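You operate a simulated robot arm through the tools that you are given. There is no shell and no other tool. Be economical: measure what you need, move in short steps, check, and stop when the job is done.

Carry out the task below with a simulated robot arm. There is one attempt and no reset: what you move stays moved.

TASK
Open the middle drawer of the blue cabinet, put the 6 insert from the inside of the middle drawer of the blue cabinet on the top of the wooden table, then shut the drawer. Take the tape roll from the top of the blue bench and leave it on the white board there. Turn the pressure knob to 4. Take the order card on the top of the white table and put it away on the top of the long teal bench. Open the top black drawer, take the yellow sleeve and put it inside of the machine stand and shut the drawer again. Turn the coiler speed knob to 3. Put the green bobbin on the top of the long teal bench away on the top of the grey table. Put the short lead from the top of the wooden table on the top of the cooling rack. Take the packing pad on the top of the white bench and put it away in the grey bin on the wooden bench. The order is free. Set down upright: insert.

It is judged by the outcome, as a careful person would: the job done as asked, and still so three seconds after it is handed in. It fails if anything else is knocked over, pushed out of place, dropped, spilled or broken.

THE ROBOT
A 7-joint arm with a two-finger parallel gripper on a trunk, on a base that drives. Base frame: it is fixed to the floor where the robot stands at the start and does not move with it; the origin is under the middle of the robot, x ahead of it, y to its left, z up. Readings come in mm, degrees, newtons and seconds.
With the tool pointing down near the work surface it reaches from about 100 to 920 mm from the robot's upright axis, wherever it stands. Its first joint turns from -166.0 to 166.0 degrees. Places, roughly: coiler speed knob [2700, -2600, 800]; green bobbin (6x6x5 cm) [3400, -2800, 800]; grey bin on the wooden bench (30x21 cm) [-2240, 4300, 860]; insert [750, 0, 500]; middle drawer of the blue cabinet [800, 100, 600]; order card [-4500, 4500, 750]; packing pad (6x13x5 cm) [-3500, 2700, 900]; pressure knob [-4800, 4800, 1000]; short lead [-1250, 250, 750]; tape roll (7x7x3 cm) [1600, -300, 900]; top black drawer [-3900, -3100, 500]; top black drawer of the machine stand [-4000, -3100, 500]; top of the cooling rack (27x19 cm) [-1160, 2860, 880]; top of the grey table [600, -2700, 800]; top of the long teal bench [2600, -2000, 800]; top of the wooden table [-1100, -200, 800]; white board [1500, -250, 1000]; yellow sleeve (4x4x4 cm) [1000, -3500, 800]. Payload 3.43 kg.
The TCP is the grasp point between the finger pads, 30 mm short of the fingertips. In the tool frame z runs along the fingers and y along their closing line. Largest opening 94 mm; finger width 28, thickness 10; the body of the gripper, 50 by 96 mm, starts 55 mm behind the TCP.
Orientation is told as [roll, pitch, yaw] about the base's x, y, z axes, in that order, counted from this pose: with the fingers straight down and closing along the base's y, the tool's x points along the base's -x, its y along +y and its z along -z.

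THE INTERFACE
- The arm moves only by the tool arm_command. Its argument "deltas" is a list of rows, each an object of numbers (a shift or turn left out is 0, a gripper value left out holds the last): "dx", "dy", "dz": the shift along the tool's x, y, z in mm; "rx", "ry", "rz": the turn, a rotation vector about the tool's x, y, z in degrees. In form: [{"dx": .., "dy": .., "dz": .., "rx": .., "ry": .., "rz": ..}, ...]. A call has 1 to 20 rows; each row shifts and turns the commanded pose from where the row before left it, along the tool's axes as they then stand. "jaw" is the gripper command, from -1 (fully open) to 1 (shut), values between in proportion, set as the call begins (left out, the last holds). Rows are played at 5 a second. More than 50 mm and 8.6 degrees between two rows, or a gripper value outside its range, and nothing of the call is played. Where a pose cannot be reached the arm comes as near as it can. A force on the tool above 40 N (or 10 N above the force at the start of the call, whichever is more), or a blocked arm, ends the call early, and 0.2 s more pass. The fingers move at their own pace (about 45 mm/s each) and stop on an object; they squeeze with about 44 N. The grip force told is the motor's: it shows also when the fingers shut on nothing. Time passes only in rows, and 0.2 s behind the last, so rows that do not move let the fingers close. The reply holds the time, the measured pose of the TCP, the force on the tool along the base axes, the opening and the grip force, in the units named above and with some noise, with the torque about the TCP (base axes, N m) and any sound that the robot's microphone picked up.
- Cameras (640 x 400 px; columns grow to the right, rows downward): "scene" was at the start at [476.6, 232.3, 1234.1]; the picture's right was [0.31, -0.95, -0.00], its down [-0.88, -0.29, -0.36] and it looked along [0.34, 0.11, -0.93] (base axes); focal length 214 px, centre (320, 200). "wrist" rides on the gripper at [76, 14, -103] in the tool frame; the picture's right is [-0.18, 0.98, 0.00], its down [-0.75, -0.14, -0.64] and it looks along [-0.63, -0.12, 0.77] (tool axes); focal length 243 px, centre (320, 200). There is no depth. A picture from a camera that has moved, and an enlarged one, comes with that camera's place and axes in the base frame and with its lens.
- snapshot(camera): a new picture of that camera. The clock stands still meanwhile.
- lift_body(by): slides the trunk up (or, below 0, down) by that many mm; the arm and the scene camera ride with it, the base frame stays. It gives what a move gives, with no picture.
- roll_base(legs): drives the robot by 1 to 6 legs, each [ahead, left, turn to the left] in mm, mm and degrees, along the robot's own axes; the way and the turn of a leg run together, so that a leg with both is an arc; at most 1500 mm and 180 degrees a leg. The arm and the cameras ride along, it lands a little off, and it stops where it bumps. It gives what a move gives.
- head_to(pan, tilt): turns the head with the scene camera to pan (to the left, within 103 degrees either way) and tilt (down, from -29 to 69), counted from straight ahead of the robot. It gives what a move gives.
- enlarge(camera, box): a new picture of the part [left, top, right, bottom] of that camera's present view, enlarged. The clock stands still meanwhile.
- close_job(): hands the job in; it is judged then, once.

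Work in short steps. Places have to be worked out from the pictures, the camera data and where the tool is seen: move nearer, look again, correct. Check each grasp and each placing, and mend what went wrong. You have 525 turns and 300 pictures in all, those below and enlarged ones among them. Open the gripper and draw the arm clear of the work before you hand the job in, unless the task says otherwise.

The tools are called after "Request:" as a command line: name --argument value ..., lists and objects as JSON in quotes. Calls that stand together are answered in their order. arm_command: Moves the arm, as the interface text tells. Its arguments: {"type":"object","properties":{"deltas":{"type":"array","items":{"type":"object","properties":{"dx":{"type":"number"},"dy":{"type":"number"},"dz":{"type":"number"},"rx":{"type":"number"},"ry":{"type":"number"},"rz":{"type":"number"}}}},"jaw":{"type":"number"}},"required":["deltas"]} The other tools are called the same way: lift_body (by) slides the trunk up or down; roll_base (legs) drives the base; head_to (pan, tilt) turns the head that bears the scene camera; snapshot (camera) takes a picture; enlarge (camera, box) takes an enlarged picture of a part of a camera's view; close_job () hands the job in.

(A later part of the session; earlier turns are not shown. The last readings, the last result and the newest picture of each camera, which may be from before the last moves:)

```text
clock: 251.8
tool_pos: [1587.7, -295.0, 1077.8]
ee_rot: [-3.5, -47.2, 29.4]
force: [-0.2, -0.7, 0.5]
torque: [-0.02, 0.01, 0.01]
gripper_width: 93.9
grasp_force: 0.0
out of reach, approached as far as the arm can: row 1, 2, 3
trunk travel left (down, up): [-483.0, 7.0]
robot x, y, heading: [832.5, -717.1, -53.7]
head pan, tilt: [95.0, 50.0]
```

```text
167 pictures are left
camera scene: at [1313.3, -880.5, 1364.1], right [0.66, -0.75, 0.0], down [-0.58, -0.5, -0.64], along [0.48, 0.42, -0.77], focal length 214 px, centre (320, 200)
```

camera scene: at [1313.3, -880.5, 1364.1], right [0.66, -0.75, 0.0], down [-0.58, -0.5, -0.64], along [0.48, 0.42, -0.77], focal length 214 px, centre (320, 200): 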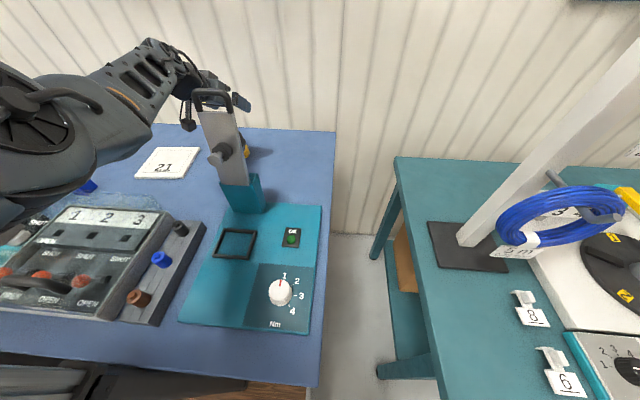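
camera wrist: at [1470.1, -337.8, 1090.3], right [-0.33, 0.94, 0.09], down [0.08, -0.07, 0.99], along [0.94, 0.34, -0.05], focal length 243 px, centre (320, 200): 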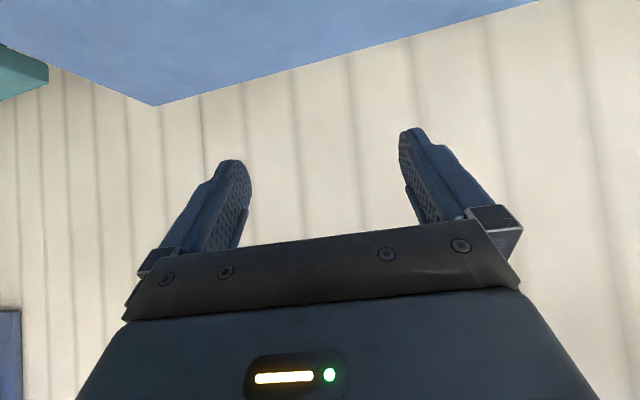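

The arm now has a better, elbow-high posture, and the tape is seen at ≈(1613,−275). Descend toward it.

Request:
arm_command --deltas '[{"dx": 29, "dz": 34, "dy": 2}, {"dx": 29, "dz": 34, "dy": 2}, {}]'

Request:
snapshot --camera "wrist"

```text
clock: 252.6
tool_pos: [1577.6, -314.9, 996.8]
ee_rot: [-3.4, -47.2, 29.3]
force: [0.0, -0.5, -0.4]
torque: [0.03, 0.01, 0.02]
gripper_width: 94.1
grasp_force: 0.1
out of reach, approached as far as the arm can: row 1, 2
trunk travel left (down, up): [-483.0, 7.0]
robot x, y, heading: [833.9, -712.1, -53.5]
head pan, tilt: [95.0, 50.0]
```

```text
166 pictures are left
camera wrist: at [1457.7, -358.1, 1009.5], right [-0.33, 0.94, 0.09], down [0.08, -0.07, 0.99], along [0.94, 0.34, -0.05], focal length 243 px, centre (320, 200)
```

wrist: 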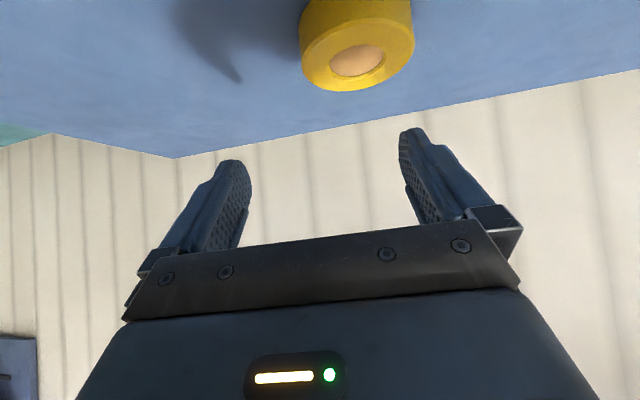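

The boundary seems tied to the tool's yaw. Test: rotate the tool −32° about its axis-vertical and see if the reach improves.

Request:
arm_command --deltas '[{"dx": -20, "dz": -20}, {"rx": 5.5, "rz": -5.5}, {"rx": 5.5, "rz": -5.5}, {"rx": 5.5, "rz": -5.5}, {"rx": 5.5, "rz": -5.5}, {}]'

```text
clock: 254.0
tool_pos: [1564.6, -342.5, 1038.4]
ee_rot: [-44.6, -38.1, 56.7]
force: [-0.2, -0.7, 0.2]
torque: [0.01, -0.02, 0.0]
gripper_width: 94.3
grasp_force: 0.1
out of reach, approached as far as the arm can: row 3, 4
trunk travel left (down, up): [-483.0, 7.0]
robot x, y, heading: [832.1, -717.7, -54.0]
head pan, tilt: [95.0, 50.0]
```

That was the wrong axis combination; undo it and rotate about the true vertical.

Request:
arm_command --deltas '[{"rx": -5.5, "rz": 5.5}, {"rx": -5.5, "rz": 5.5}, {"rx": -5.5, "rz": 5.5}, {"rx": -5.5, "rz": 5.5}, {}]'

Request:
arm_command --deltas '[{"rx": -5.8, "rz": -5.4}, {"rx": -5.8, "rz": -5.4}, {"rx": -5.8, "rz": -5.4}, {}]'

```text
clock: 255.2
tool_pos: [1564.8, -342.7, 1039.3]
ee_rot: [-3.3, -47.4, 29.3]
force: [0.7, 0.3, -0.4]
torque: [0.0, -0.02, -0.02]
gripper_width: 93.9
grasp_force: 0.1
trunk travel left (down, up): [-483.0, 7.0]
robot x, y, heading: [834.8, -715.3, -53.7]
head pan, tilt: [95.0, 50.0]
```

```text
clock: 256.4
tool_pos: [1521.7, -301.8, 1051.6]
ee_rot: [-4.9, -47.5, 58.5]
force: [0.6, -0.2, 0.8]
torque: [0.0, 0.04, 0.02]
gripper_width: 94.0
grasp_force: 0.1
trunk travel left (down, up): [-483.0, 7.0]
robot x, y, heading: [831.8, -712.7, -54.0]
head pan, tilt: [95.0, 50.0]
stopped in row 4: the arm was blocked; the commanded pose is now the measured one
```

Rotate back to point at the tape, then roll the tool 176° so that the camera is on top (allowing a flatter approach).

Request:
arm_command --deltas '[{"rx": 5.8, "rz": 5.4}, {"rx": 5.8, "rz": 5.4}, {"rx": 5.8, "rz": 5.4}, {"rz": 8.4}, {"rz": 8.4}, {"rz": 8.4}, {"rz": 8.4}, {"rz": 8.4}, {"rz": 8.4}, {"rz": 8.4}, {"rz": 8.4}, {"rz": 8.4}, {"rz": 8.4}, {"rz": 8.4}, {"rz": 8.4}, {"rz": 8.4}]'

Request:
arm_command --deltas '[{"rz": 8.4}, {"rz": 8.4}, {"rz": 8.4}, {"rz": 8.4}, {"rz": 8.4}, {"rz": 8.4}, {"rz": 8.4}, {"rz": 8.2}, {}]'

Request:
snapshot --camera "wrist"

```text
clock: 259.8
tool_pos: [1528.2, -306.9, 1048.6]
ee_rot: [47.5, 11.8, -72.3]
force: [-0.2, 0.3, -0.2]
torque: [-0.02, 0.04, 0.0]
gripper_width: 94.0
grasp_force: 0.1
trunk travel left (down, up): [-483.0, 7.0]
robot x, y, heading: [833.0, -714.2, -53.7]
head pan, tilt: [95.0, 50.0]
```

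```text
clock: 261.4
tool_pos: [1599.6, -370.3, 1035.1]
ee_rot: [20.8, 44.4, -132.3]
force: [0.6, -0.4, 0.4]
torque: [0.03, 0.09, 0.01]
gripper_width: 94.2
grasp_force: 0.0
trunk travel left (down, up): [-483.0, 7.0]
robot x, y, heading: [813.9, -694.7, -52.3]
head pan, tilt: [95.0, 50.0]
stopped in row 7: the arm was blocked; the commanded pose is now the measured one
```

```text
165 pictures are left
camera wrist: at [1574.7, -365.9, 1159.6], right [0.43, -0.9, 0.12], down [-0.89, -0.44, -0.13], along [0.17, -0.05, -0.98], focal length 243 px, centre (320, 200)
```

wrist: 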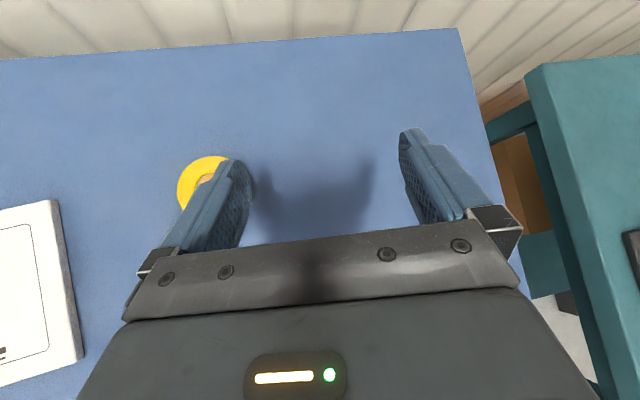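

The hand drifted right toward the press again. Move it left right away.

Request:
arm_command --deltas '[{"dy": -20}, {"dy": -25}, {"dy": -25}, {}]'

Request:
snapshot --camera "wrist"

Request:
snapshot --camera "scene"

```text
clock: 262.6
tool_pos: [1603.8, -371.3, 1016.2]
ee_rot: [21.4, 43.6, -133.6]
force: [-0.2, -0.1, 0.0]
torque: [-0.04, -0.02, 0.01]
gripper_width: 93.8
grasp_force: 0.0
out of reach, approached as far as the arm can: row 2, 3
trunk travel left (down, up): [-483.0, 7.0]
robot x, y, heading: [818.5, -697.0, -52.5]
head pan, tilt: [95.0, 50.0]
stopped in row 4: the arm was blocked; the commanded pose is now the measured one
```

```text
164 pictures are left
camera wrist: at [1579.0, -364.9, 1140.4], right [0.4, -0.91, 0.13], down [-0.9, -0.42, -0.12], along [0.17, -0.07, -0.98], focal length 243 px, centre (320, 200)
```

wrist: 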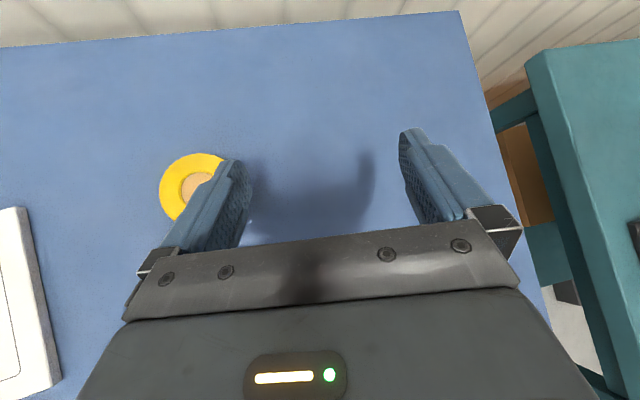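

```text
163 pictures are left
camera scene: at [1302.0, -849.4, 1364.1], right [0.68, -0.73, 0.0], down [-0.56, -0.52, -0.64], along [0.47, 0.44, -0.77], focal length 214 px, centre (320, 200)
```

scene: 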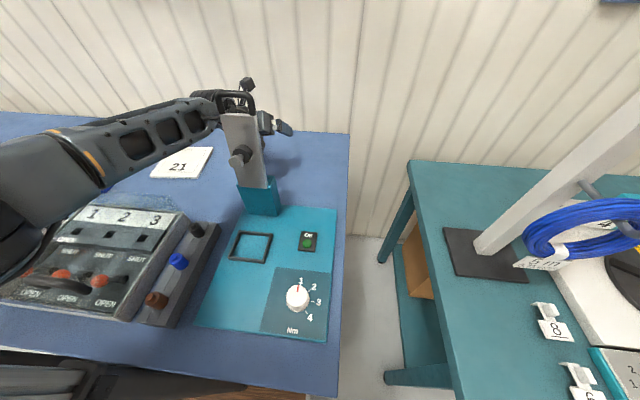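

The forearm passes right beside the press handle. Lift straight up first, then move left.

Request:
arm_command --deltas '[{"dx": 20.5, "dy": 8, "dz": -20.5}, {"dx": 27, "dy": 10.5, "dz": -27}, {"dx": 27, "dy": 10.5, "dz": -27}, {"dx": 27, "dy": 10.5, "dz": -27}, {"dx": 5.7, "dy": -38, "dz": -9}, {"dx": 5.7, "dy": -38, "dz": -9}, {}]'

Request:
snapshot --camera "scene"

Request:
snapshot --camera "wrist"

```text
clock: 264.4
tool_pos: [1627.8, -386.1, 1151.3]
ee_rot: [22.1, 42.9, -138.2]
force: [-0.3, -1.4, -0.6]
torque: [0.0, 0.0, 0.0]
gripper_width: 94.3
grasp_force: 0.1
out of reach, approached as far as the arm can: row 6
trunk travel left (down, up): [-483.0, 7.0]
robot x, y, heading: [814.7, -702.2, -52.5]
head pan, tilt: [95.0, 50.0]
stopped in row 7: the arm was blocked; the commanded pose is now the measured one
```

```text
162 pictures are left
camera scene: at [1302.2, -849.6, 1364.0], right [0.68, -0.73, 0.0], down [-0.56, -0.52, -0.64], along [0.47, 0.44, -0.77], focal length 214 px, centre (320, 200)
```

scene: 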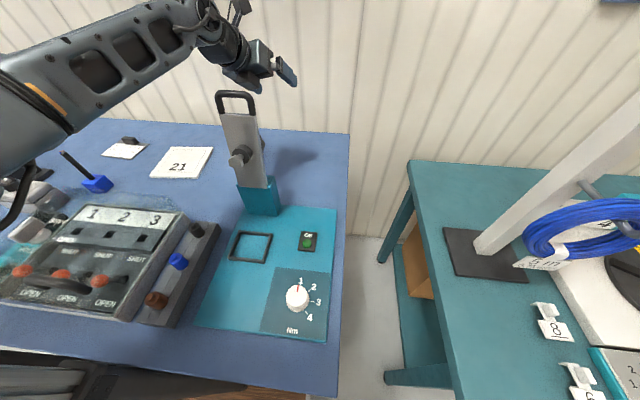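

```text
161 pictures are left
camera wrist: at [1602.1, -374.7, 1276.6], right [0.32, -0.94, 0.15], down [-0.93, -0.34, -0.11], along [0.16, -0.1, -0.98], focal length 243 px, centre (320, 200)
```

wrist: 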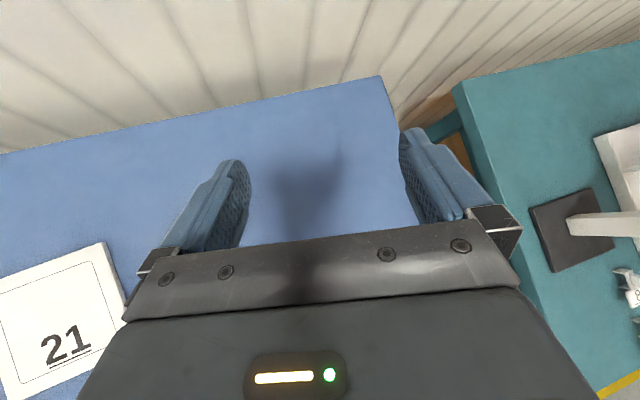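

Clear of the press now, and the arm is nearly straight. My own frame posts limit swinging left, so I shift the base backward ~100 mm (along the bench) instead.

Request:
roll_base --legs '[[-95, 0, -1.5]]'

Request:
snapshot --camera "wrist"

Request:
snapshot --camera "scene"

```text
clock: 265.6
tool_pos: [1577.6, -330.6, 1151.9]
ee_rot: [22.0, 42.8, -139.7]
force: [0.3, 0.2, 1.0]
torque: [0.01, -0.01, 0.01]
gripper_width: 93.9
grasp_force: 0.0
trunk travel left (down, up): [-483.0, 7.0]
robot x, y, heading: [758.8, -621.6, -53.9]
head pan, tilt: [95.0, 50.0]
```

```text
160 pictures are left
camera wrist: at [1553.1, -319.2, 1276.6], right [0.29, -0.94, 0.15], down [-0.94, -0.31, -0.11], along [0.15, -0.1, -0.98], focal length 243 px, centre (320, 200)
```

wrist: 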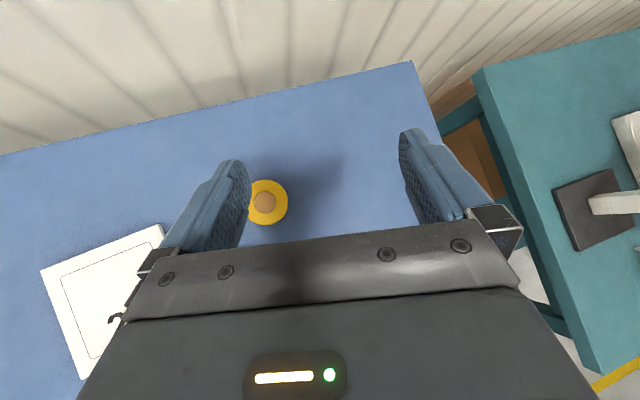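

```text
159 pictures are left
camera scene: at [1241.2, -786.4, 1364.0], right [0.66, -0.75, 0.0], down [-0.58, -0.5, -0.64], along [0.48, 0.42, -0.77], focal length 214 px, centre (320, 200)
```

scene: 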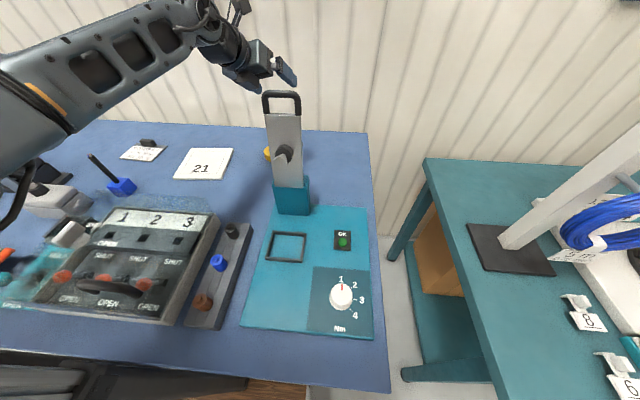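

Steep view now gives the tape accurately: (1582,−281). The tool is rolled ~16°; level it by rotating about the base x-axis −22° here in free air.

Request:
arm_command --deltas '[{"rx": -3.07, "ry": -2.2, "rz": -3.95}, {"rx": -3.07, "ry": -2.2, "rz": -3.95}, {"rx": -3.07, "ry": -2.2, "rz": -3.95}, {"rx": -3.07, "ry": -2.2, "rz": -3.95}, {}]'

Request:
snapshot --camera "wrist"

```text
clock: 266.8
tool_pos: [1577.5, -330.9, 1151.5]
ee_rot: [22.1, 42.8, -139.7]
force: [0.5, 0.1, 0.6]
torque: [-0.01, 0.02, 0.0]
gripper_width: 93.7
grasp_force: 0.1
out of reach, approached as far as the arm can: row 1, 2, 3, 4
trunk travel left (down, up): [-483.0, 7.0]
robot x, y, heading: [761.1, -624.3, -53.9]
head pan, tilt: [95.0, 50.0]
```

```text
158 pictures are left
camera wrist: at [1553.2, -319.3, 1276.7], right [0.29, -0.94, 0.15], down [-0.94, -0.31, -0.11], along [0.15, -0.1, -0.98], focal length 243 px, centre (320, 200)
```

wrist: 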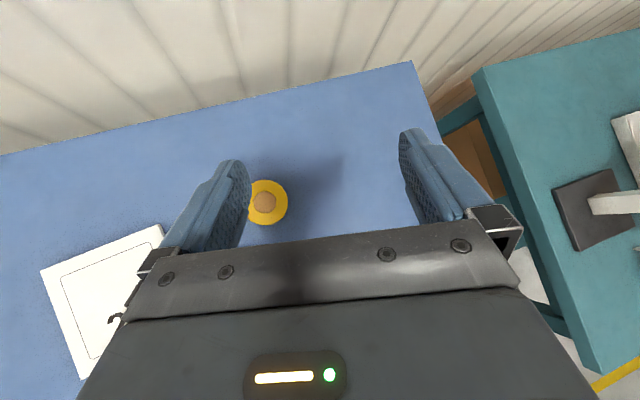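

At the roll joint's limit. Undo that, and unwind −176° to camera-below (that joint's mid-range), now with the arm in this straighter posture.

Request:
arm_command --deltas '[{"rx": 3.07, "ry": 2.2, "rz": 3.95}, {"rx": 3.07, "ry": 2.2, "rz": 3.95}, {"rx": 3.07, "ry": 2.2, "rz": 3.95}, {"rx": 3.07, "ry": 2.2, "rz": 3.95}, {"rz": -8.4}, {"rz": -8.4}, {"rz": -8.4}, {"rz": -8.4}, {"rz": -8.4}, {"rz": -8.4}, {"rz": -8.4}, {"rz": -8.4}, {"rz": -8.4}, {"rz": -8.4}, {"rz": -8.4}, {"rz": -8.4}]'

Request:
snapshot --camera "wrist"

```text
clock: 270.1
tool_pos: [1577.3, -331.1, 1151.9]
ee_rot: [53.8, -4.9, -59.6]
force: [0.4, -0.1, 1.0]
torque: [0.0, 0.0, -0.02]
gripper_width: 94.0
grasp_force: 0.1
trunk travel left (down, up): [-483.0, 7.0]
robot x, y, heading: [758.9, -626.1, -53.7]
head pan, tilt: [95.0, 50.0]
```

```text
157 pictures are left
camera wrist: at [1472.8, -297.4, 1216.2], right [0.56, 0.19, 0.81], down [-0.15, -0.93, 0.33], along [0.82, -0.3, -0.49], focal length 243 px, centre (320, 200)
```

wrist: 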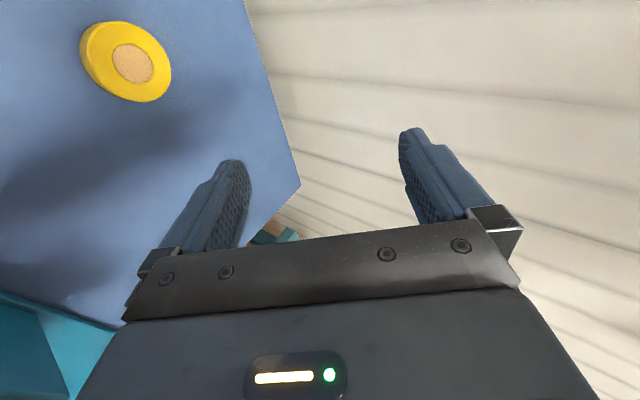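

Continue the roll another −84° to level (camera below).

Request:
arm_command --deltas '[{"rz": -8.4}, {"rz": -8.4}, {"rz": -8.4}, {"rz": -8.4}, {"rz": -8.4}, {"rz": -8.4}, {"rz": -8.4}, {"rz": -8.4}, {"rz": -8.4}, {"rz": -8.4}, {}]'

Request:
snapshot --camera "wrist"

```text
clock: 272.6
tool_pos: [1572.5, -327.9, 1144.5]
ee_rot: [-0.2, -53.7, 27.6]
force: [-0.1, 0.4, -0.7]
torque: [0.01, 0.0, 0.02]
gripper_width: 93.8
grasp_force: 0.0
trunk travel left (down, up): [-483.0, 7.0]
robot x, y, heading: [755.0, -622.3, -53.8]
head pan, tilt: [95.0, 50.0]
```

```text
156 pictures are left
camera wrist: at [1452.9, -372.6, 1143.9], right [-0.35, 0.92, 0.15], down [0.0, -0.16, 0.99], along [0.94, 0.35, 0.05], focal length 243 px, centre (320, 200)
```

wrist: 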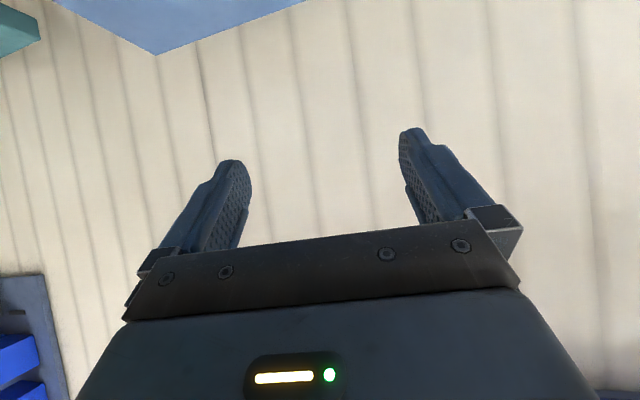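

Level, pointing at the tape, tilt 54° and unflagged. Adjust tilt to 48°, shift left 37 mm and descend in stages.

Request:
arm_command --deltas '[{"ry": 6}, {"dy": 18}, {"dy": 19}, {"dx": 27, "dz": 31}, {"dx": 27, "dz": 31}, {"dx": 27, "dz": 31}, {}]'

Request:
snapshot --camera "wrist"

```text
clock: 274.1
tool_pos: [1576.7, -290.1, 1031.1]
ee_rot: [0.1, -48.1, 26.7]
force: [-0.3, -0.2, 0.1]
torque: [0.0, 0.02, 0.01]
gripper_width: 93.8
grasp_force: 0.1
trunk travel left (down, up): [-483.0, 7.0]
robot x, y, heading: [762.2, -623.4, -53.8]
head pan, tilt: [95.0, 50.0]
```

```text
155 pictures are left
camera wrist: at [1458.4, -333.8, 1042.0], right [-0.33, 0.93, 0.14], down [0.09, -0.12, 0.99], along [0.94, 0.34, -0.04], focal length 243 px, centre (320, 200)
```

wrist: 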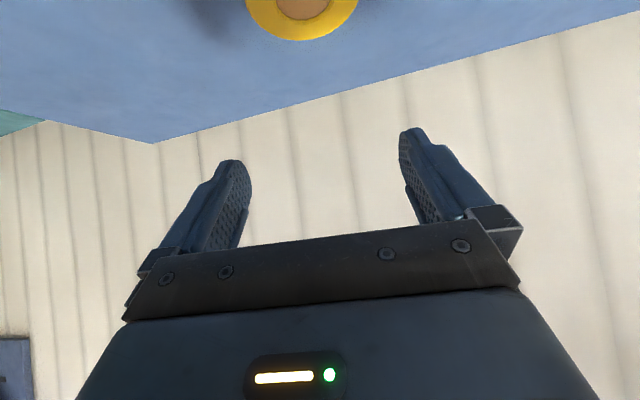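

Unflagged. Continue straight down 80 mm.

Request:
arm_command --deltas '[{"dx": 29.8, "dz": 26.7}, {"dx": 29.8, "dz": 26.7}, {}]'

Request:
snapshot --camera "wrist"

```text
clock: 274.9
tool_pos: [1573.4, -292.7, 950.9]
ee_rot: [0.0, -48.1, 26.8]
force: [0.2, 0.5, 0.5]
torque: [-0.03, -0.01, 0.01]
gripper_width: 94.0
grasp_force: 0.0
out of reach, approached as far as the arm can: row 2
trunk travel left (down, up): [-483.0, 7.0]
robot x, y, heading: [756.1, -627.3, -53.5]
head pan, tilt: [95.0, 50.0]
```

```text
154 pictures are left
camera wrist: at [1454.6, -337.2, 962.7], right [-0.33, 0.93, 0.14], down [0.09, -0.12, 0.99], along [0.94, 0.34, -0.04], focal length 243 px, centre (320, 200)
```

wrist: 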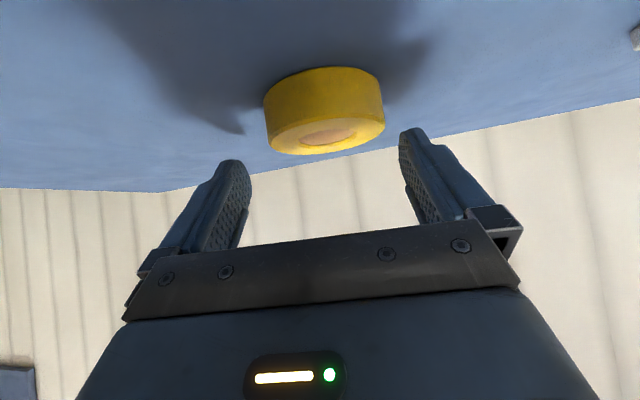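

The ring is right ahead between the fingers. Descend the last ~40 mm in two small steps.

Request:
arm_command --deltas '[{"dx": 12, "dy": 5, "dz": 17}, {"dx": 12, "dy": 5, "dz": 17}, {}]'

Request:
snapshot --camera "wrist"

```text
clock: 275.8
tool_pos: [1564.4, -297.0, 930.7]
ee_rot: [0.0, -48.3, 26.7]
force: [-4.2, 0.0, 10.8]
torque: [-0.47, -0.26, -0.17]
gripper_width: 93.4
grasp_force: 0.1
out of reach, approached as far as the arm can: row 1, 2
trunk travel left (down, up): [-483.0, 7.0]
robot x, y, heading: [760.9, -625.7, -53.8]
head pan, tilt: [95.0, 50.0]
```

```text
153 pictures are left
camera wrist: at [1446.2, -341.4, 941.3], right [-0.34, 0.93, 0.14], down [0.08, -0.12, 0.99], along [0.94, 0.34, -0.04], focal length 243 px, centre (320, 200)
```

wrist: 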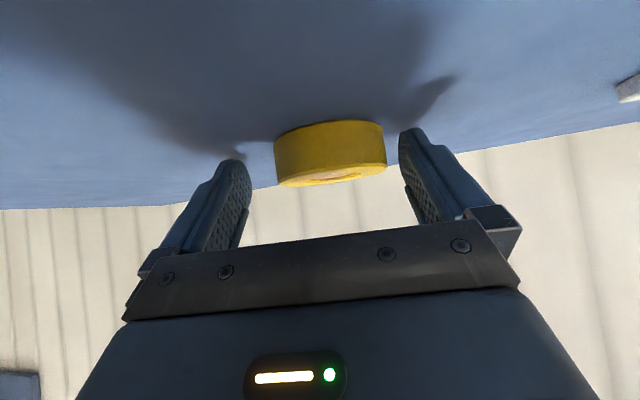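

Fingertips are on the bench (top ≈ 900) around the ring. Push forward ~12 mm, slightly up, then close.

Request:
arm_command --deltas '[{"dx": -10, "dy": 5, "dz": 7}, {}]'

Request:
arm_command --deltas '[{}, {}, {}, {}]' --jaw 1

Request:
snapshot --camera "wrist"

```text
clock: 276.4
tool_pos: [1566.6, -295.9, 934.5]
ee_rot: [0.0, -47.9, 26.7]
force: [-0.5, -1.0, 0.8]
torque: [-0.02, 0.0, 0.01]
gripper_width: 94.0
grasp_force: 0.0
out of reach, approached as far as the arm can: row 1
trunk travel left (down, up): [-483.0, 7.0]
robot x, y, heading: [753.6, -623.1, -53.7]
head pan, tilt: [95.0, 50.0]
```

```text
clock: 277.4
tool_pos: [1566.0, -295.6, 934.2]
ee_rot: [0.1, -48.0, 26.6]
force: [-0.3, -0.5, 0.0]
torque: [-0.04, 0.02, 0.05]
gripper_width: 64.4
grasp_force: 44.3
trunk travel left (down, up): [-483.0, 7.0]
robot x, y, heading: [759.5, -623.0, -53.8]
head pan, tilt: [95.0, 50.0]
```

```text
152 pictures are left
camera wrist: at [1447.5, -339.9, 945.7], right [-0.33, 0.93, 0.14], down [0.09, -0.11, 0.99], along [0.94, 0.34, -0.04], focal length 243 px, centre (320, 200)
```

wrist: 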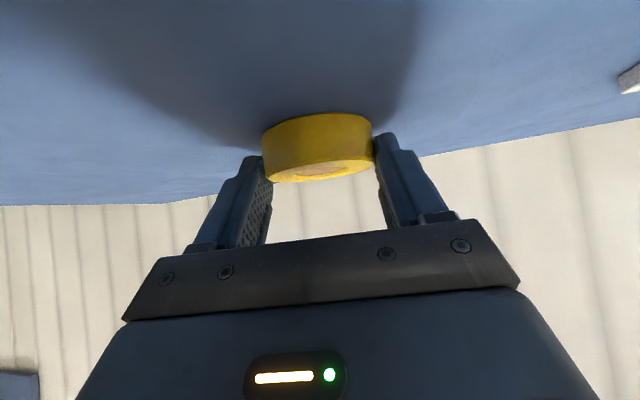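

Gripped slightly short of the diameter (64 mm). I drag it ~40 mm toward me, then regrip properly.

Request:
arm_command --deltas '[{"dx": 6.7, "dz": -7.4}, {"dx": 6.7, "dz": -7.4}, {"dx": 6.7, "dz": -7.4}, {"dx": 6.7, "dz": -7.4}, {}]'

Request:
snapshot --camera "wrist"

```text
clock: 278.3
tool_pos: [1556.2, -289.7, 931.3]
ee_rot: [0.2, -48.8, 27.0]
force: [2.9, 1.6, 6.3]
torque: [-0.08, -0.23, 0.1]
gripper_width: 64.3
grasp_force: 43.4
out of reach, approached as far as the arm can: row 1, 2, 3, 4
trunk travel left (down, up): [-483.0, 7.0]
robot x, y, heading: [761.5, -624.2, -53.6]
head pan, tilt: [95.0, 50.0]
stopped in row 4: the force on the tool passed its limit at 113 N (the readings are from after the stop); the commanded pose is now the measured one
```

```text
151 pictures are left
camera wrist: at [1437.3, -335.3, 940.0], right [-0.34, 0.93, 0.14], down [0.08, -0.12, 0.99], along [0.94, 0.35, -0.03], focal length 243 px, centre (320, 200)
```

wrist: 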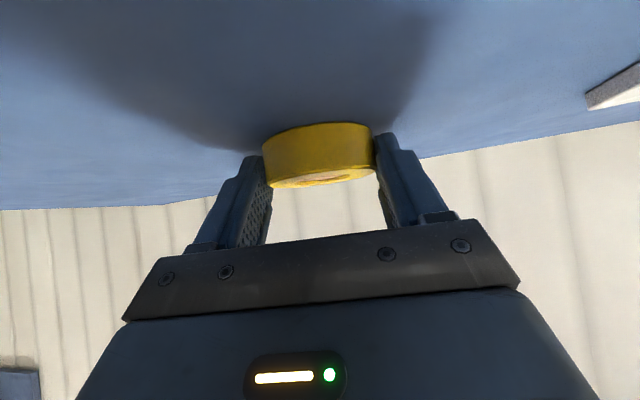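

Lift slightly to relieve bench pressure and see if the ring comes along.

Request:
arm_command --deltas '[{"dx": -7.4, "dz": -6.7}, {"dx": -7.4, "dz": -6.7}, {"dx": -7.4, "dz": -6.7}, {}]'

Request:
snapshot --camera "wrist"

```text
clock: 279.3
tool_pos: [1562.6, -284.4, 954.4]
ee_rot: [0.1, -48.5, 26.9]
force: [0.5, 0.1, -0.9]
torque: [-0.02, 0.03, -0.02]
gripper_width: 64.4
grasp_force: 44.0
out of reach, approached as far as the arm can: row 1, 2, 3
trunk travel left (down, up): [-483.0, 7.0]
robot x, y, heading: [758.9, -620.7, -53.7]
head pan, tilt: [95.0, 50.0]
```

```text
150 pictures are left
camera wrist: at [1444.1, -328.7, 964.1], right [-0.34, 0.93, 0.14], down [0.08, -0.12, 0.99], along [0.94, 0.34, -0.03], focal length 243 px, centre (320, 200)
```

wrist: 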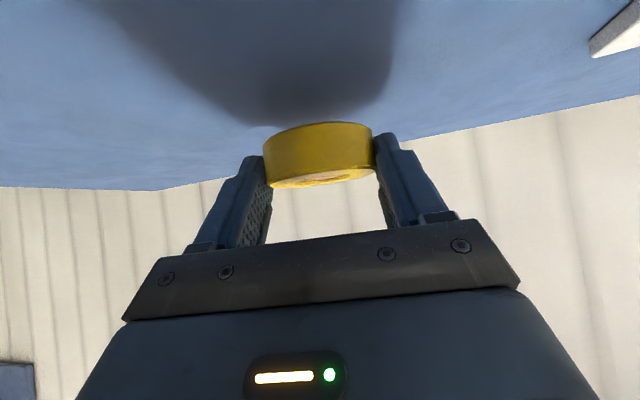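

The ring is held and lifted. Board centre is ≈(1403,−145) (147 mm square). Raise 50 mm more and carry it left over the board.

Request:
arm_command --deltas '[{"dx": -18, "dz": -17}, {"dx": -18, "dz": -17}, {"dy": 30, "dx": 7.5, "dz": -8.5}, {"dy": 30, "dx": 7.5, "dz": -8.5}, {"dy": 30, "dx": 7.5, "dz": -8.5}, {"dy": 30, "dx": 7.5, "dz": -8.5}, {"dy": 30, "dx": 7.5, "dz": -8.5}, {"dy": 30, "dx": 7.5, "dz": -8.5}, {}]'

Request:
snapshot --camera "wrist"

Request:
snapshot --camera "scene"

```text
clock: 281.3
tool_pos: [1422.1, -160.4, 1006.0]
ee_rot: [0.0, -48.6, 27.0]
force: [-0.7, 0.3, 0.1]
torque: [0.03, 0.03, -0.01]
gripper_width: 64.5
grasp_force: 43.8
out of reach, approached as far as the arm can: row 1, 2, 6, 7, 8
trunk travel left (down, up): [-483.0, 7.0]
robot x, y, heading: [759.0, -623.7, -53.5]
head pan, tilt: [95.0, 50.0]
```

```text
149 pictures are left
camera wrist: at [1304.1, -204.5, 1016.9], right [-0.34, 0.93, 0.14], down [0.08, -0.12, 0.99], along [0.94, 0.34, -0.03], focal length 243 px, centre (320, 200)
```

wrist: 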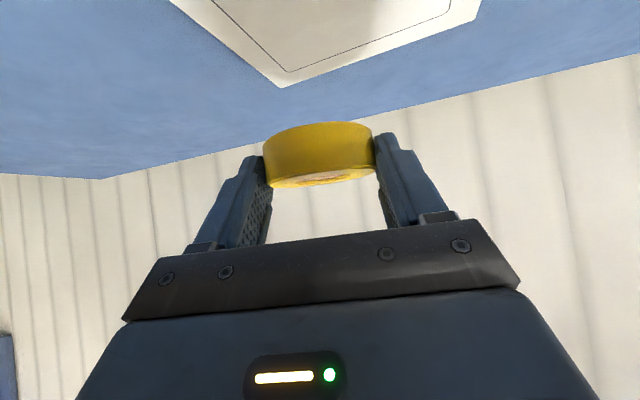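

```text
148 pictures are left
camera scene: at [1241.1, -786.4, 1364.1], right [0.66, -0.75, 0.0], down [-0.58, -0.5, -0.64], along [0.48, 0.42, -0.77], focal length 214 px, centre (320, 200)
```

scene: 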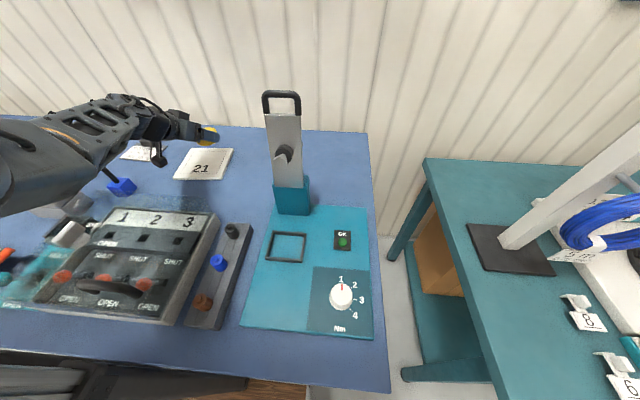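

The ring is above the board's outer part. Shift ~22 mm left and 25 mm inward, then lower gently.

Request:
arm_command --deltas '[{"dy": 22, "dx": 17, "dz": -19}, {"dx": 15, "dz": 13.4}, {"dx": 15, "dz": 13.4}, {}]'

Request:
snapshot --camera "wrist"

Request:
enlarge --camera "scene" --box '[60, 80, 300, 230]'

```text
clock: 282.3
tool_pos: [1389.1, -155.5, 963.8]
ee_rot: [0.0, -48.6, 27.1]
force: [-0.6, -0.6, -1.2]
torque: [-0.01, 0.0, -0.04]
gripper_width: 64.6
grasp_force: 43.9
out of reach, approached as far as the arm can: row 1, 2, 3
trunk travel left (down, up): [-483.0, 7.0]
robot x, y, heading: [762.3, -620.1, -53.6]
head pan, tilt: [95.0, 50.0]
```

```text
147 pictures are left
camera wrist: at [1269.8, -200.7, 974.4], right [-0.34, 0.93, 0.14], down [0.08, -0.12, 0.99], along [0.94, 0.35, -0.03], focal length 243 px, centre (320, 200)
```

wrist: 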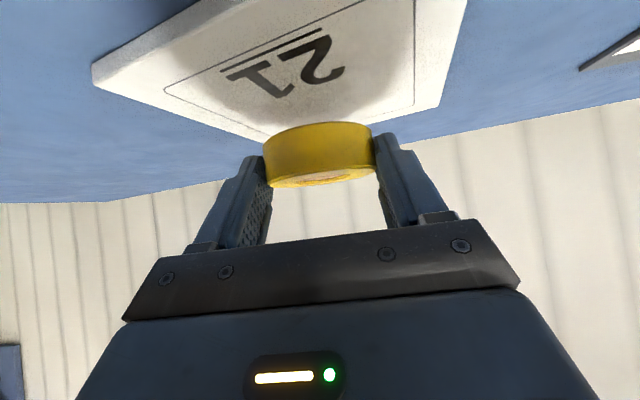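

```text
2.67 times, centred on (180, 155) of scene
camera zoom: at [1241.0, -786.3, 1364.1], right [0.66, -0.75, 0.0], down [-0.58, -0.5, -0.64], along [0.48, 0.42, -0.77], focal length 572 px, centre (693, 320)
```

zoom: 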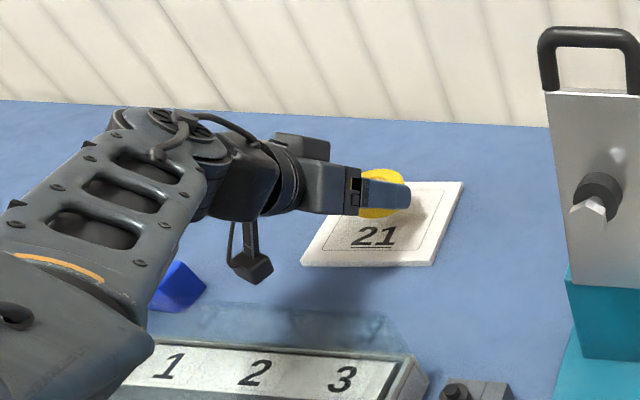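

Good placement over the board. Lower in small steps until contact.

Request:
arm_command --deltas '[{"dx": 7.4, "dz": 6.7}, {"dx": 3.7, "dz": 3.3}, {}]'

Request:
enlarge --camera "scene" --box '[60, 80, 300, 230]'

```text
clock: 283.1
tool_pos: [1391.7, -162.3, 951.5]
ee_rot: [0.1, -48.5, 26.7]
force: [-0.6, 0.7, -1.3]
torque: [0.02, -0.01, 0.04]
gripper_width: 64.7
grasp_force: 44.0
out of reach, approached as far as the arm can: row 1
trunk travel left (down, up): [-483.0, 7.0]
robot x, y, heading: [762.1, -624.5, -53.9]
head pan, tilt: [95.0, 50.0]
```

```text
2.67 times, centred on (180, 155) of scene
camera zoom: at [1241.1, -786.4, 1364.1], right [0.66, -0.75, 0.0], down [-0.58, -0.5, -0.64], along [0.48, 0.42, -0.77], focal length 572 px, centre (693, 320)
```

zoom: 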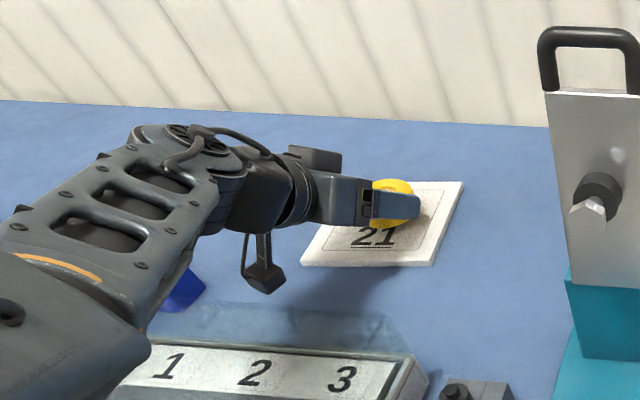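

Lower ~8 mm more.

Request:
arm_command --deltas '[{"dx": 3.7, "dz": 3.3}, {"dx": 2.2, "dz": 2.0}, {}]'

```text
clock: 283.9
tool_pos: [1388.6, -163.2, 946.2]
ee_rot: [0.0, -48.6, 27.1]
force: [-1.0, -0.3, -1.1]
torque: [0.01, 0.0, -0.01]
gripper_width: 64.5
grasp_force: 43.6
out of reach, approached as far as the arm can: row 1
trunk travel left (down, up): [-483.0, 7.0]
robot x, y, heading: [756.8, -625.0, -53.7]
head pan, tilt: [95.0, 50.0]
```

Request:
arm_command --deltas '[{"dx": 3, "dz": 2.7}, {"dx": 3, "dz": 2.7}, {}]'

Request:
snapshot --camera "wrist"

```text
clock: 284.7
tool_pos: [1388.7, -168.1, 940.2]
ee_rot: [0.1, -48.6, 26.9]
force: [-1.9, 0.8, 3.2]
torque: [-0.12, -0.04, -0.04]
gripper_width: 64.7
grasp_force: 44.3
out of reach, approached as far as the arm can: row 1
trunk travel left (down, up): [-483.0, 7.0]
robot x, y, heading: [758.7, -621.7, -53.9]
head pan, tilt: [95.0, 50.0]
```

```text
144 pictures are left
camera wrist: at [1271.6, -211.9, 950.4], right [-0.34, 0.93, 0.14], down [0.08, -0.12, 0.99], along [0.94, 0.34, -0.03], focal length 243 px, centre (320, 200)
```

wrist: 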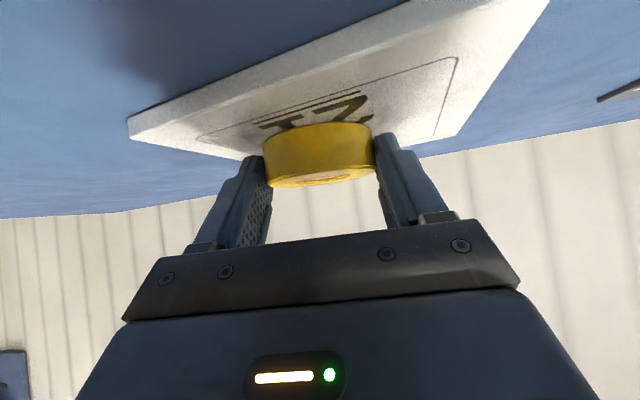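

Touching. Release and lift straight up.

Request:
arm_command --deltas '[{}, {}, {}, {"dx": -15, "dz": -13.4}, {"dx": -22, "dz": -20}, {"dx": -30, "dz": -27}, {"dx": -30, "dz": -27}, {"dx": -30, "dz": -27}, {}]' --jaw -1

Request:
snapshot --camera "wrist"

Request:
snapshot --camera "scene"

```text
clock: 286.7
tool_pos: [1410.4, -128.5, 1099.6]
ee_rot: [-0.1, -48.6, 27.0]
force: [-0.2, -0.7, 0.1]
torque: [0.02, 0.0, 0.0]
gripper_width: 94.1
grasp_force: 0.1
out of reach, approached as far as the arm can: row 4, 5, 6, 7, 8
trunk travel left (down, up): [-483.0, 7.0]
robot x, y, heading: [762.8, -621.4, -53.8]
head pan, tilt: [95.0, 50.0]
```

```text
143 pictures are left
camera wrist: at [1291.6, -172.9, 1110.5], right [-0.34, 0.93, 0.14], down [0.08, -0.12, 0.99], along [0.94, 0.34, -0.03], focal length 243 px, centre (320, 200)
```

wrist: 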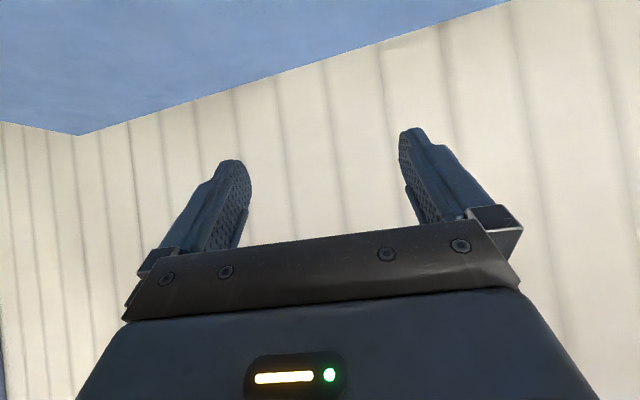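

```text
142 pictures are left
camera scene: at [1241.0, -786.4, 1364.1], right [0.66, -0.75, 0.0], down [-0.58, -0.5, -0.64], along [0.48, 0.42, -0.77], focal length 214 px, centre (320, 200)
```

scene: 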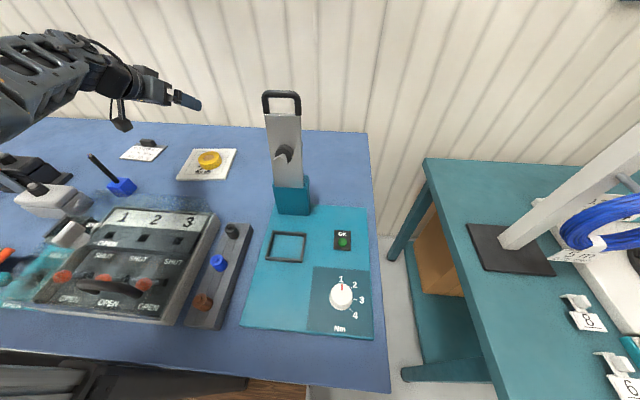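

The tape roll sits on the white board. Now back away from the bench with the tool high.

Request:
arm_command --deltas '[{"dx": -15, "dz": -13}, {"dx": -20, "dz": -18}, {}]' --jaw 1

Request:
roll_base --legs '[[0, -450, 0]]'

Request:
head_to --pan 15 --tilt 25

Request:
snapshot --camera "scene"

```text
clock: 287.5
tool_pos: [1412.9, -122.2, 1145.4]
ee_rot: [0.0, -48.6, 26.9]
force: [0.3, 0.6, -0.5]
torque: [0.04, -0.04, 0.02]
gripper_width: 23.3
grasp_force: 0.0
out of reach, approached as far as the arm can: row 1, 2
trunk travel left (down, up): [-483.0, 7.0]
robot x, y, heading: [759.2, -625.7, -53.9]
head pan, tilt: [95.0, 50.0]
```

```text
clock: 290.2
tool_pos: [1043.2, -394.3, 1145.3]
ee_rot: [0.0, -48.6, 26.7]
force: [-0.6, -0.4, 0.1]
torque: [-0.01, 0.0, -0.01]
gripper_width: 0.0
grasp_force: 33.4
trunk travel left (down, up): [-483.0, 7.0]
robot x, y, heading: [389.5, -893.7, -53.9]
head pan, tilt: [95.0, 50.0]
```

```text
clock: 291.8
tool_pos: [1043.3, -394.4, 1146.7]
ee_rot: [0.0, -48.6, 26.7]
force: [0.4, -0.8, 0.4]
torque: [-0.02, 0.0, 0.01]
gripper_width: 0.1
grasp_force: 33.1
trunk travel left (down, up): [-483.0, 7.0]
robot x, y, heading: [389.0, -889.8, -53.9]
head pan, tilt: [15.0, 25.0]
```

```text
141 pictures are left
camera scene: at [884.3, -1166.4, 1401.6], right [-0.63, -0.78, 0.0], down [-0.33, 0.27, -0.91], along [0.71, -0.57, -0.42], focal length 214 px, centre (320, 200)
```

scene: 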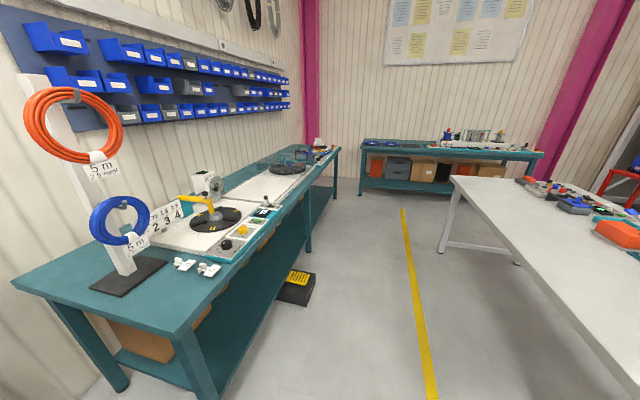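

The long teal bench is on the left. Swing the arm forward (clockwise) by ~38° so I can drive along the aisle.

Request:
arm_command --deltas '[{"dx": -5, "dy": -45, "dz": 6, "rx": 2.4, "rz": 2.1}, {"dx": -5, "dy": -45, "dz": 6, "rx": 2.4, "rz": 2.1}, {"dx": -5, "dy": -45, "dz": 6, "rx": 2.4, "rz": 2.1}, {"dx": -5, "dy": -45, "dz": 6, "rx": 2.4, "rz": 2.1}, {"dx": -5, "dy": -45, "dz": 6, "rx": 2.4, "rz": 2.1}, {"dx": -5, "dy": -45, "dz": 6, "rx": 2.4, "rz": 2.1}, {"dx": -5, "dy": -45, "dz": 6, "rx": 2.4, "rz": 2.1}, {"dx": -5, "dy": -45, "dz": 6, "rx": 2.4, "rz": 2.1}, {"dx": -5, "dy": -45, "dz": 6, "rx": 2.4, "rz": 2.1}, {"dx": -5, "dy": -45, "dz": 6, "rx": 2.4, "rz": 2.1}, {"dx": -5, "dy": -45, "dz": 6, "rx": 2.4, "rz": 2.1}, {"dx": -5, "dy": -45, "dz": 6, "rx": 2.4, "rz": 2.1}]'

```text
clock: 294.6
tool_pos: [1318.0, -699.5, 1122.8]
ee_rot: [-0.3, -48.8, -6.6]
force: [-0.1, -0.6, 0.7]
torque: [0.01, 0.04, -0.02]
gripper_width: 0.0
grasp_force: 33.1
out of reach, approached as far as the arm can: row 1, 2, 3, 4, 5, 6, 7, 8, 9, 10, 11, 12
trunk travel left (down, up): [-483.0, 7.0]
robot x, y, heading: [389.5, -892.5, -54.0]
head pan, tilt: [15.0, 25.0]
stopped in row 12: the arm was blocked; the commanded pose is now the measured one
```

Blocked by my own frame; retract the tool inward.

Request:
arm_command --deltas '[{"dx": 28, "dz": -31}, {"dx": 28, "dz": -31}, {"dx": 28, "dz": -31}, {"dx": 28, "dz": -31}, {"dx": 28, "dz": -31}, {"dx": 28, "dz": -31}, {}]'

Request:
arm_command --deltas '[{"ry": 8}, {"ry": 8}, {"ry": 8}, {"ry": 8}, {"ry": 8}, {"ry": 8}, {}]'

Request:
head_to --pan 70 --tilt 30

Request:
snapshot --camera "scene"

```text
clock: 296.1
tool_pos: [1174.9, -564.2, 1095.4]
ee_rot: [-0.4, -48.8, -6.8]
force: [0.6, -0.3, -0.9]
torque: [-0.01, 0.01, -0.01]
gripper_width: 0.0
grasp_force: 32.5
out of reach, approached as far as the arm can: row 1, 2, 3, 4, 5, 6
trunk travel left (down, up): [-483.0, 7.0]
robot x, y, heading: [389.2, -893.1, -53.7]
head pan, tilt: [15.0, 25.0]
```

```text
clock: 297.8
tool_pos: [1116.7, -615.2, 1096.7]
ee_rot: [-0.2, -0.6, -7.0]
force: [-0.6, 0.0, -0.1]
torque: [-0.02, -0.01, 0.01]
gripper_width: 0.1
grasp_force: 32.5
out of reach, approached as far as the arm can: row 1, 2, 3, 4, 5, 6
trunk travel left (down, up): [-483.0, 7.0]
robot x, y, heading: [389.1, -891.9, -54.0]
head pan, tilt: [15.0, 25.0]
```

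```text
clock: 299.0
tool_pos: [1118.2, -615.1, 1097.0]
ee_rot: [-0.2, -0.8, -7.0]
force: [0.7, -0.2, -0.3]
torque: [-0.02, 0.02, 0.04]
gripper_width: 0.3
grasp_force: 32.3
trunk travel left (down, up): [-483.0, 7.0]
robot x, y, heading: [389.6, -894.1, -53.9]
head pan, tilt: [70.0, 30.0]
```

```text
140 pictures are left
camera scene: at [899.6, -1083.3, 1393.6], right [0.28, -0.96, 0.0], down [-0.48, -0.14, -0.87], along [0.83, 0.24, -0.5], focal length 214 px, centre (320, 200)
```

scene: 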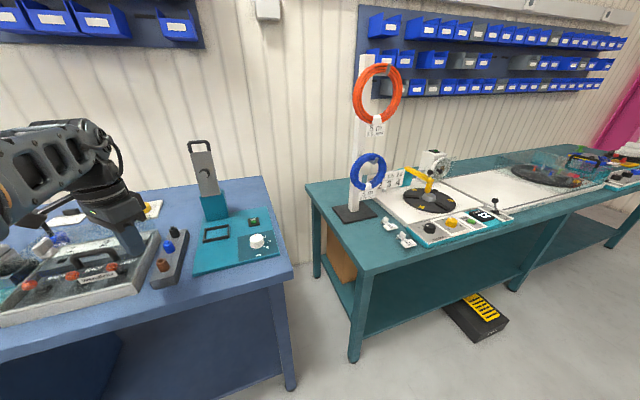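

Tool is vertical and high. Drive forward along the aisle toward the far end of the teal bench.

Request:
roll_base --legs '[[0, -50, 0], [1400, 0, 0]]'

Request:
head_to --pan 35 --tilt 30

Request:
snapshot --camera "scene"

```text
clock: 306.6
tool_pos: [1920.3, -1731.6, 1097.1]
ee_rot: [-0.2, -0.8, -4.3]
force: [0.3, -0.3, -0.3]
torque: [-0.03, 0.01, -0.03]
gripper_width: 0.2
grasp_force: 33.5
trunk travel left (down, up): [-483.0, 7.0]
robot x, y, heading: [1207.5, -2043.8, -51.2]
head pan, tilt: [70.0, 30.0]
```

```text
clock: 307.6
tool_pos: [1921.1, -1730.6, 1096.6]
ee_rot: [-0.2, -0.8, -4.2]
force: [-1.3, -0.6, -0.5]
torque: [0.0, -0.02, 0.0]
gripper_width: 0.0
grasp_force: 32.7
trunk travel left (down, up): [-483.0, 7.0]
robot x, y, heading: [1208.9, -2045.7, -51.2]
head pan, tilt: [35.0, 30.0]
```

```text
139 pictures are left
camera scene: at [1726.9, -2263.0, 1393.6], right [-0.28, -0.96, 0.0], down [-0.48, 0.14, -0.87], along [0.83, -0.24, -0.5], focal length 214 px, centre (320, 200)
```

scene: 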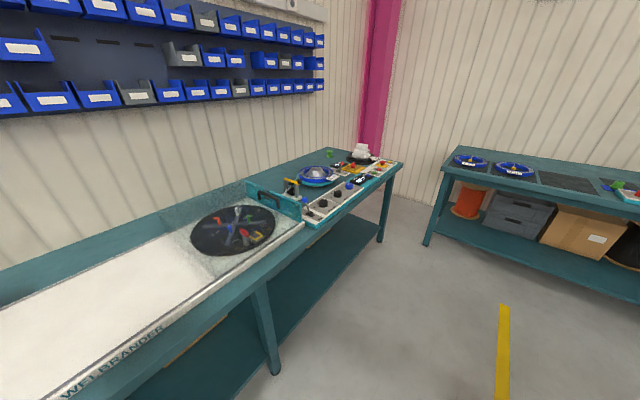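

The far end has another panel with knobs, and a green object. Zoom in.

Request:
enlarge --camera "scene" --box '[260, 130, 420, 230]'

```text
4.00 times, centred on (340, 180) of scene
camera zoom: at [1726.9, -2263.0, 1393.6], right [-0.28, -0.96, 0.0], down [-0.48, 0.14, -0.87], along [0.83, -0.24, -0.5], focal length 858 px, centre (240, 280)
```

zoom: 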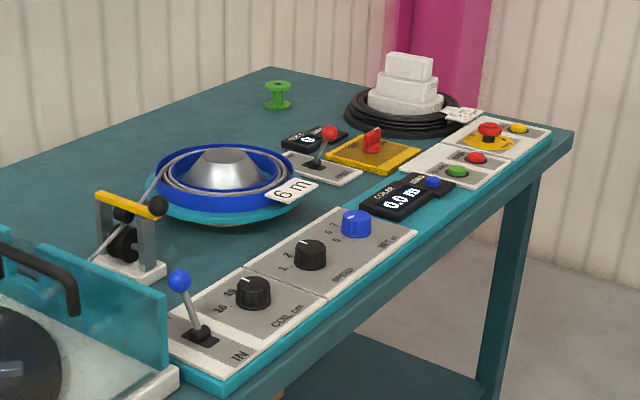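

The coiler panel shows "COIL cm", "SPEED" (black, middle) and "METRES" knobs; green bobbin at the back. Drive forward to it.

Request:
roll_base --legs '[[0, 0, -3], [1000, 0, 0]]'

Request:
head_to --pan 75 --tilt 40

Request:
snapshot --camera "scene"

Request:
snapshot --camera "wrist"

```text
clock: 313.2
tool_pos: [2530.5, -2592.5, 1095.9]
ee_rot: [-0.2, -0.8, -7.4]
force: [0.1, 0.2, 0.5]
torque: [-0.01, 0.01, 0.03]
gripper_width: 0.0
grasp_force: 33.0
trunk travel left (down, up): [-483.0, 7.0]
robot x, y, heading: [1800.3, -2865.2, -54.5]
head pan, tilt: [35.0, 30.0]
```

```text
clock: 314.3
tool_pos: [2530.0, -2593.5, 1097.1]
ee_rot: [-0.2, -0.9, -7.4]
force: [0.9, 0.2, 0.4]
torque: [0.03, 0.04, 0.01]
gripper_width: 0.1
grasp_force: 32.7
trunk travel left (down, up): [-483.0, 7.0]
robot x, y, heading: [1799.4, -2868.0, -54.3]
head pan, tilt: [75.0, 40.0]
```

```text
137 pictures are left
camera scene: at [2301.6, -3053.6, 1378.3], right [0.35, -0.94, 0.0], down [-0.6, -0.23, -0.77], along [0.72, 0.27, -0.64], focal length 214 px, centre (320, 200)
```

scene: 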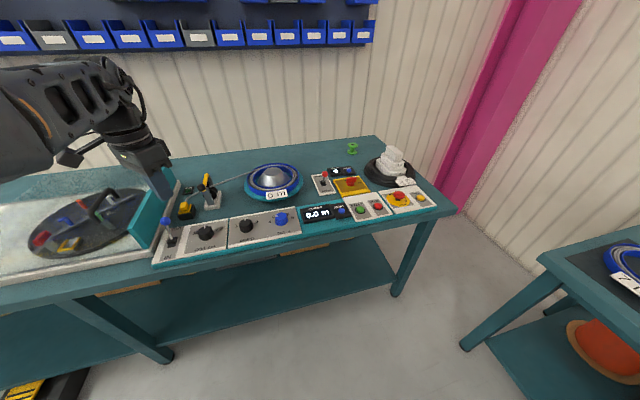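

```text
136 pictures are left
camera wrist: at [2456.8, -2567.6, 1198.0], right [0.31, 0.95, 0.0], down [0.72, -0.23, 0.65], along [0.62, -0.2, -0.76], focal length 243 px, centre (320, 200)
```

wrist: 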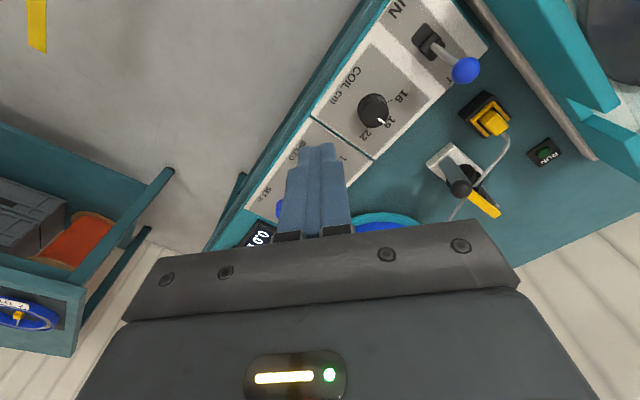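

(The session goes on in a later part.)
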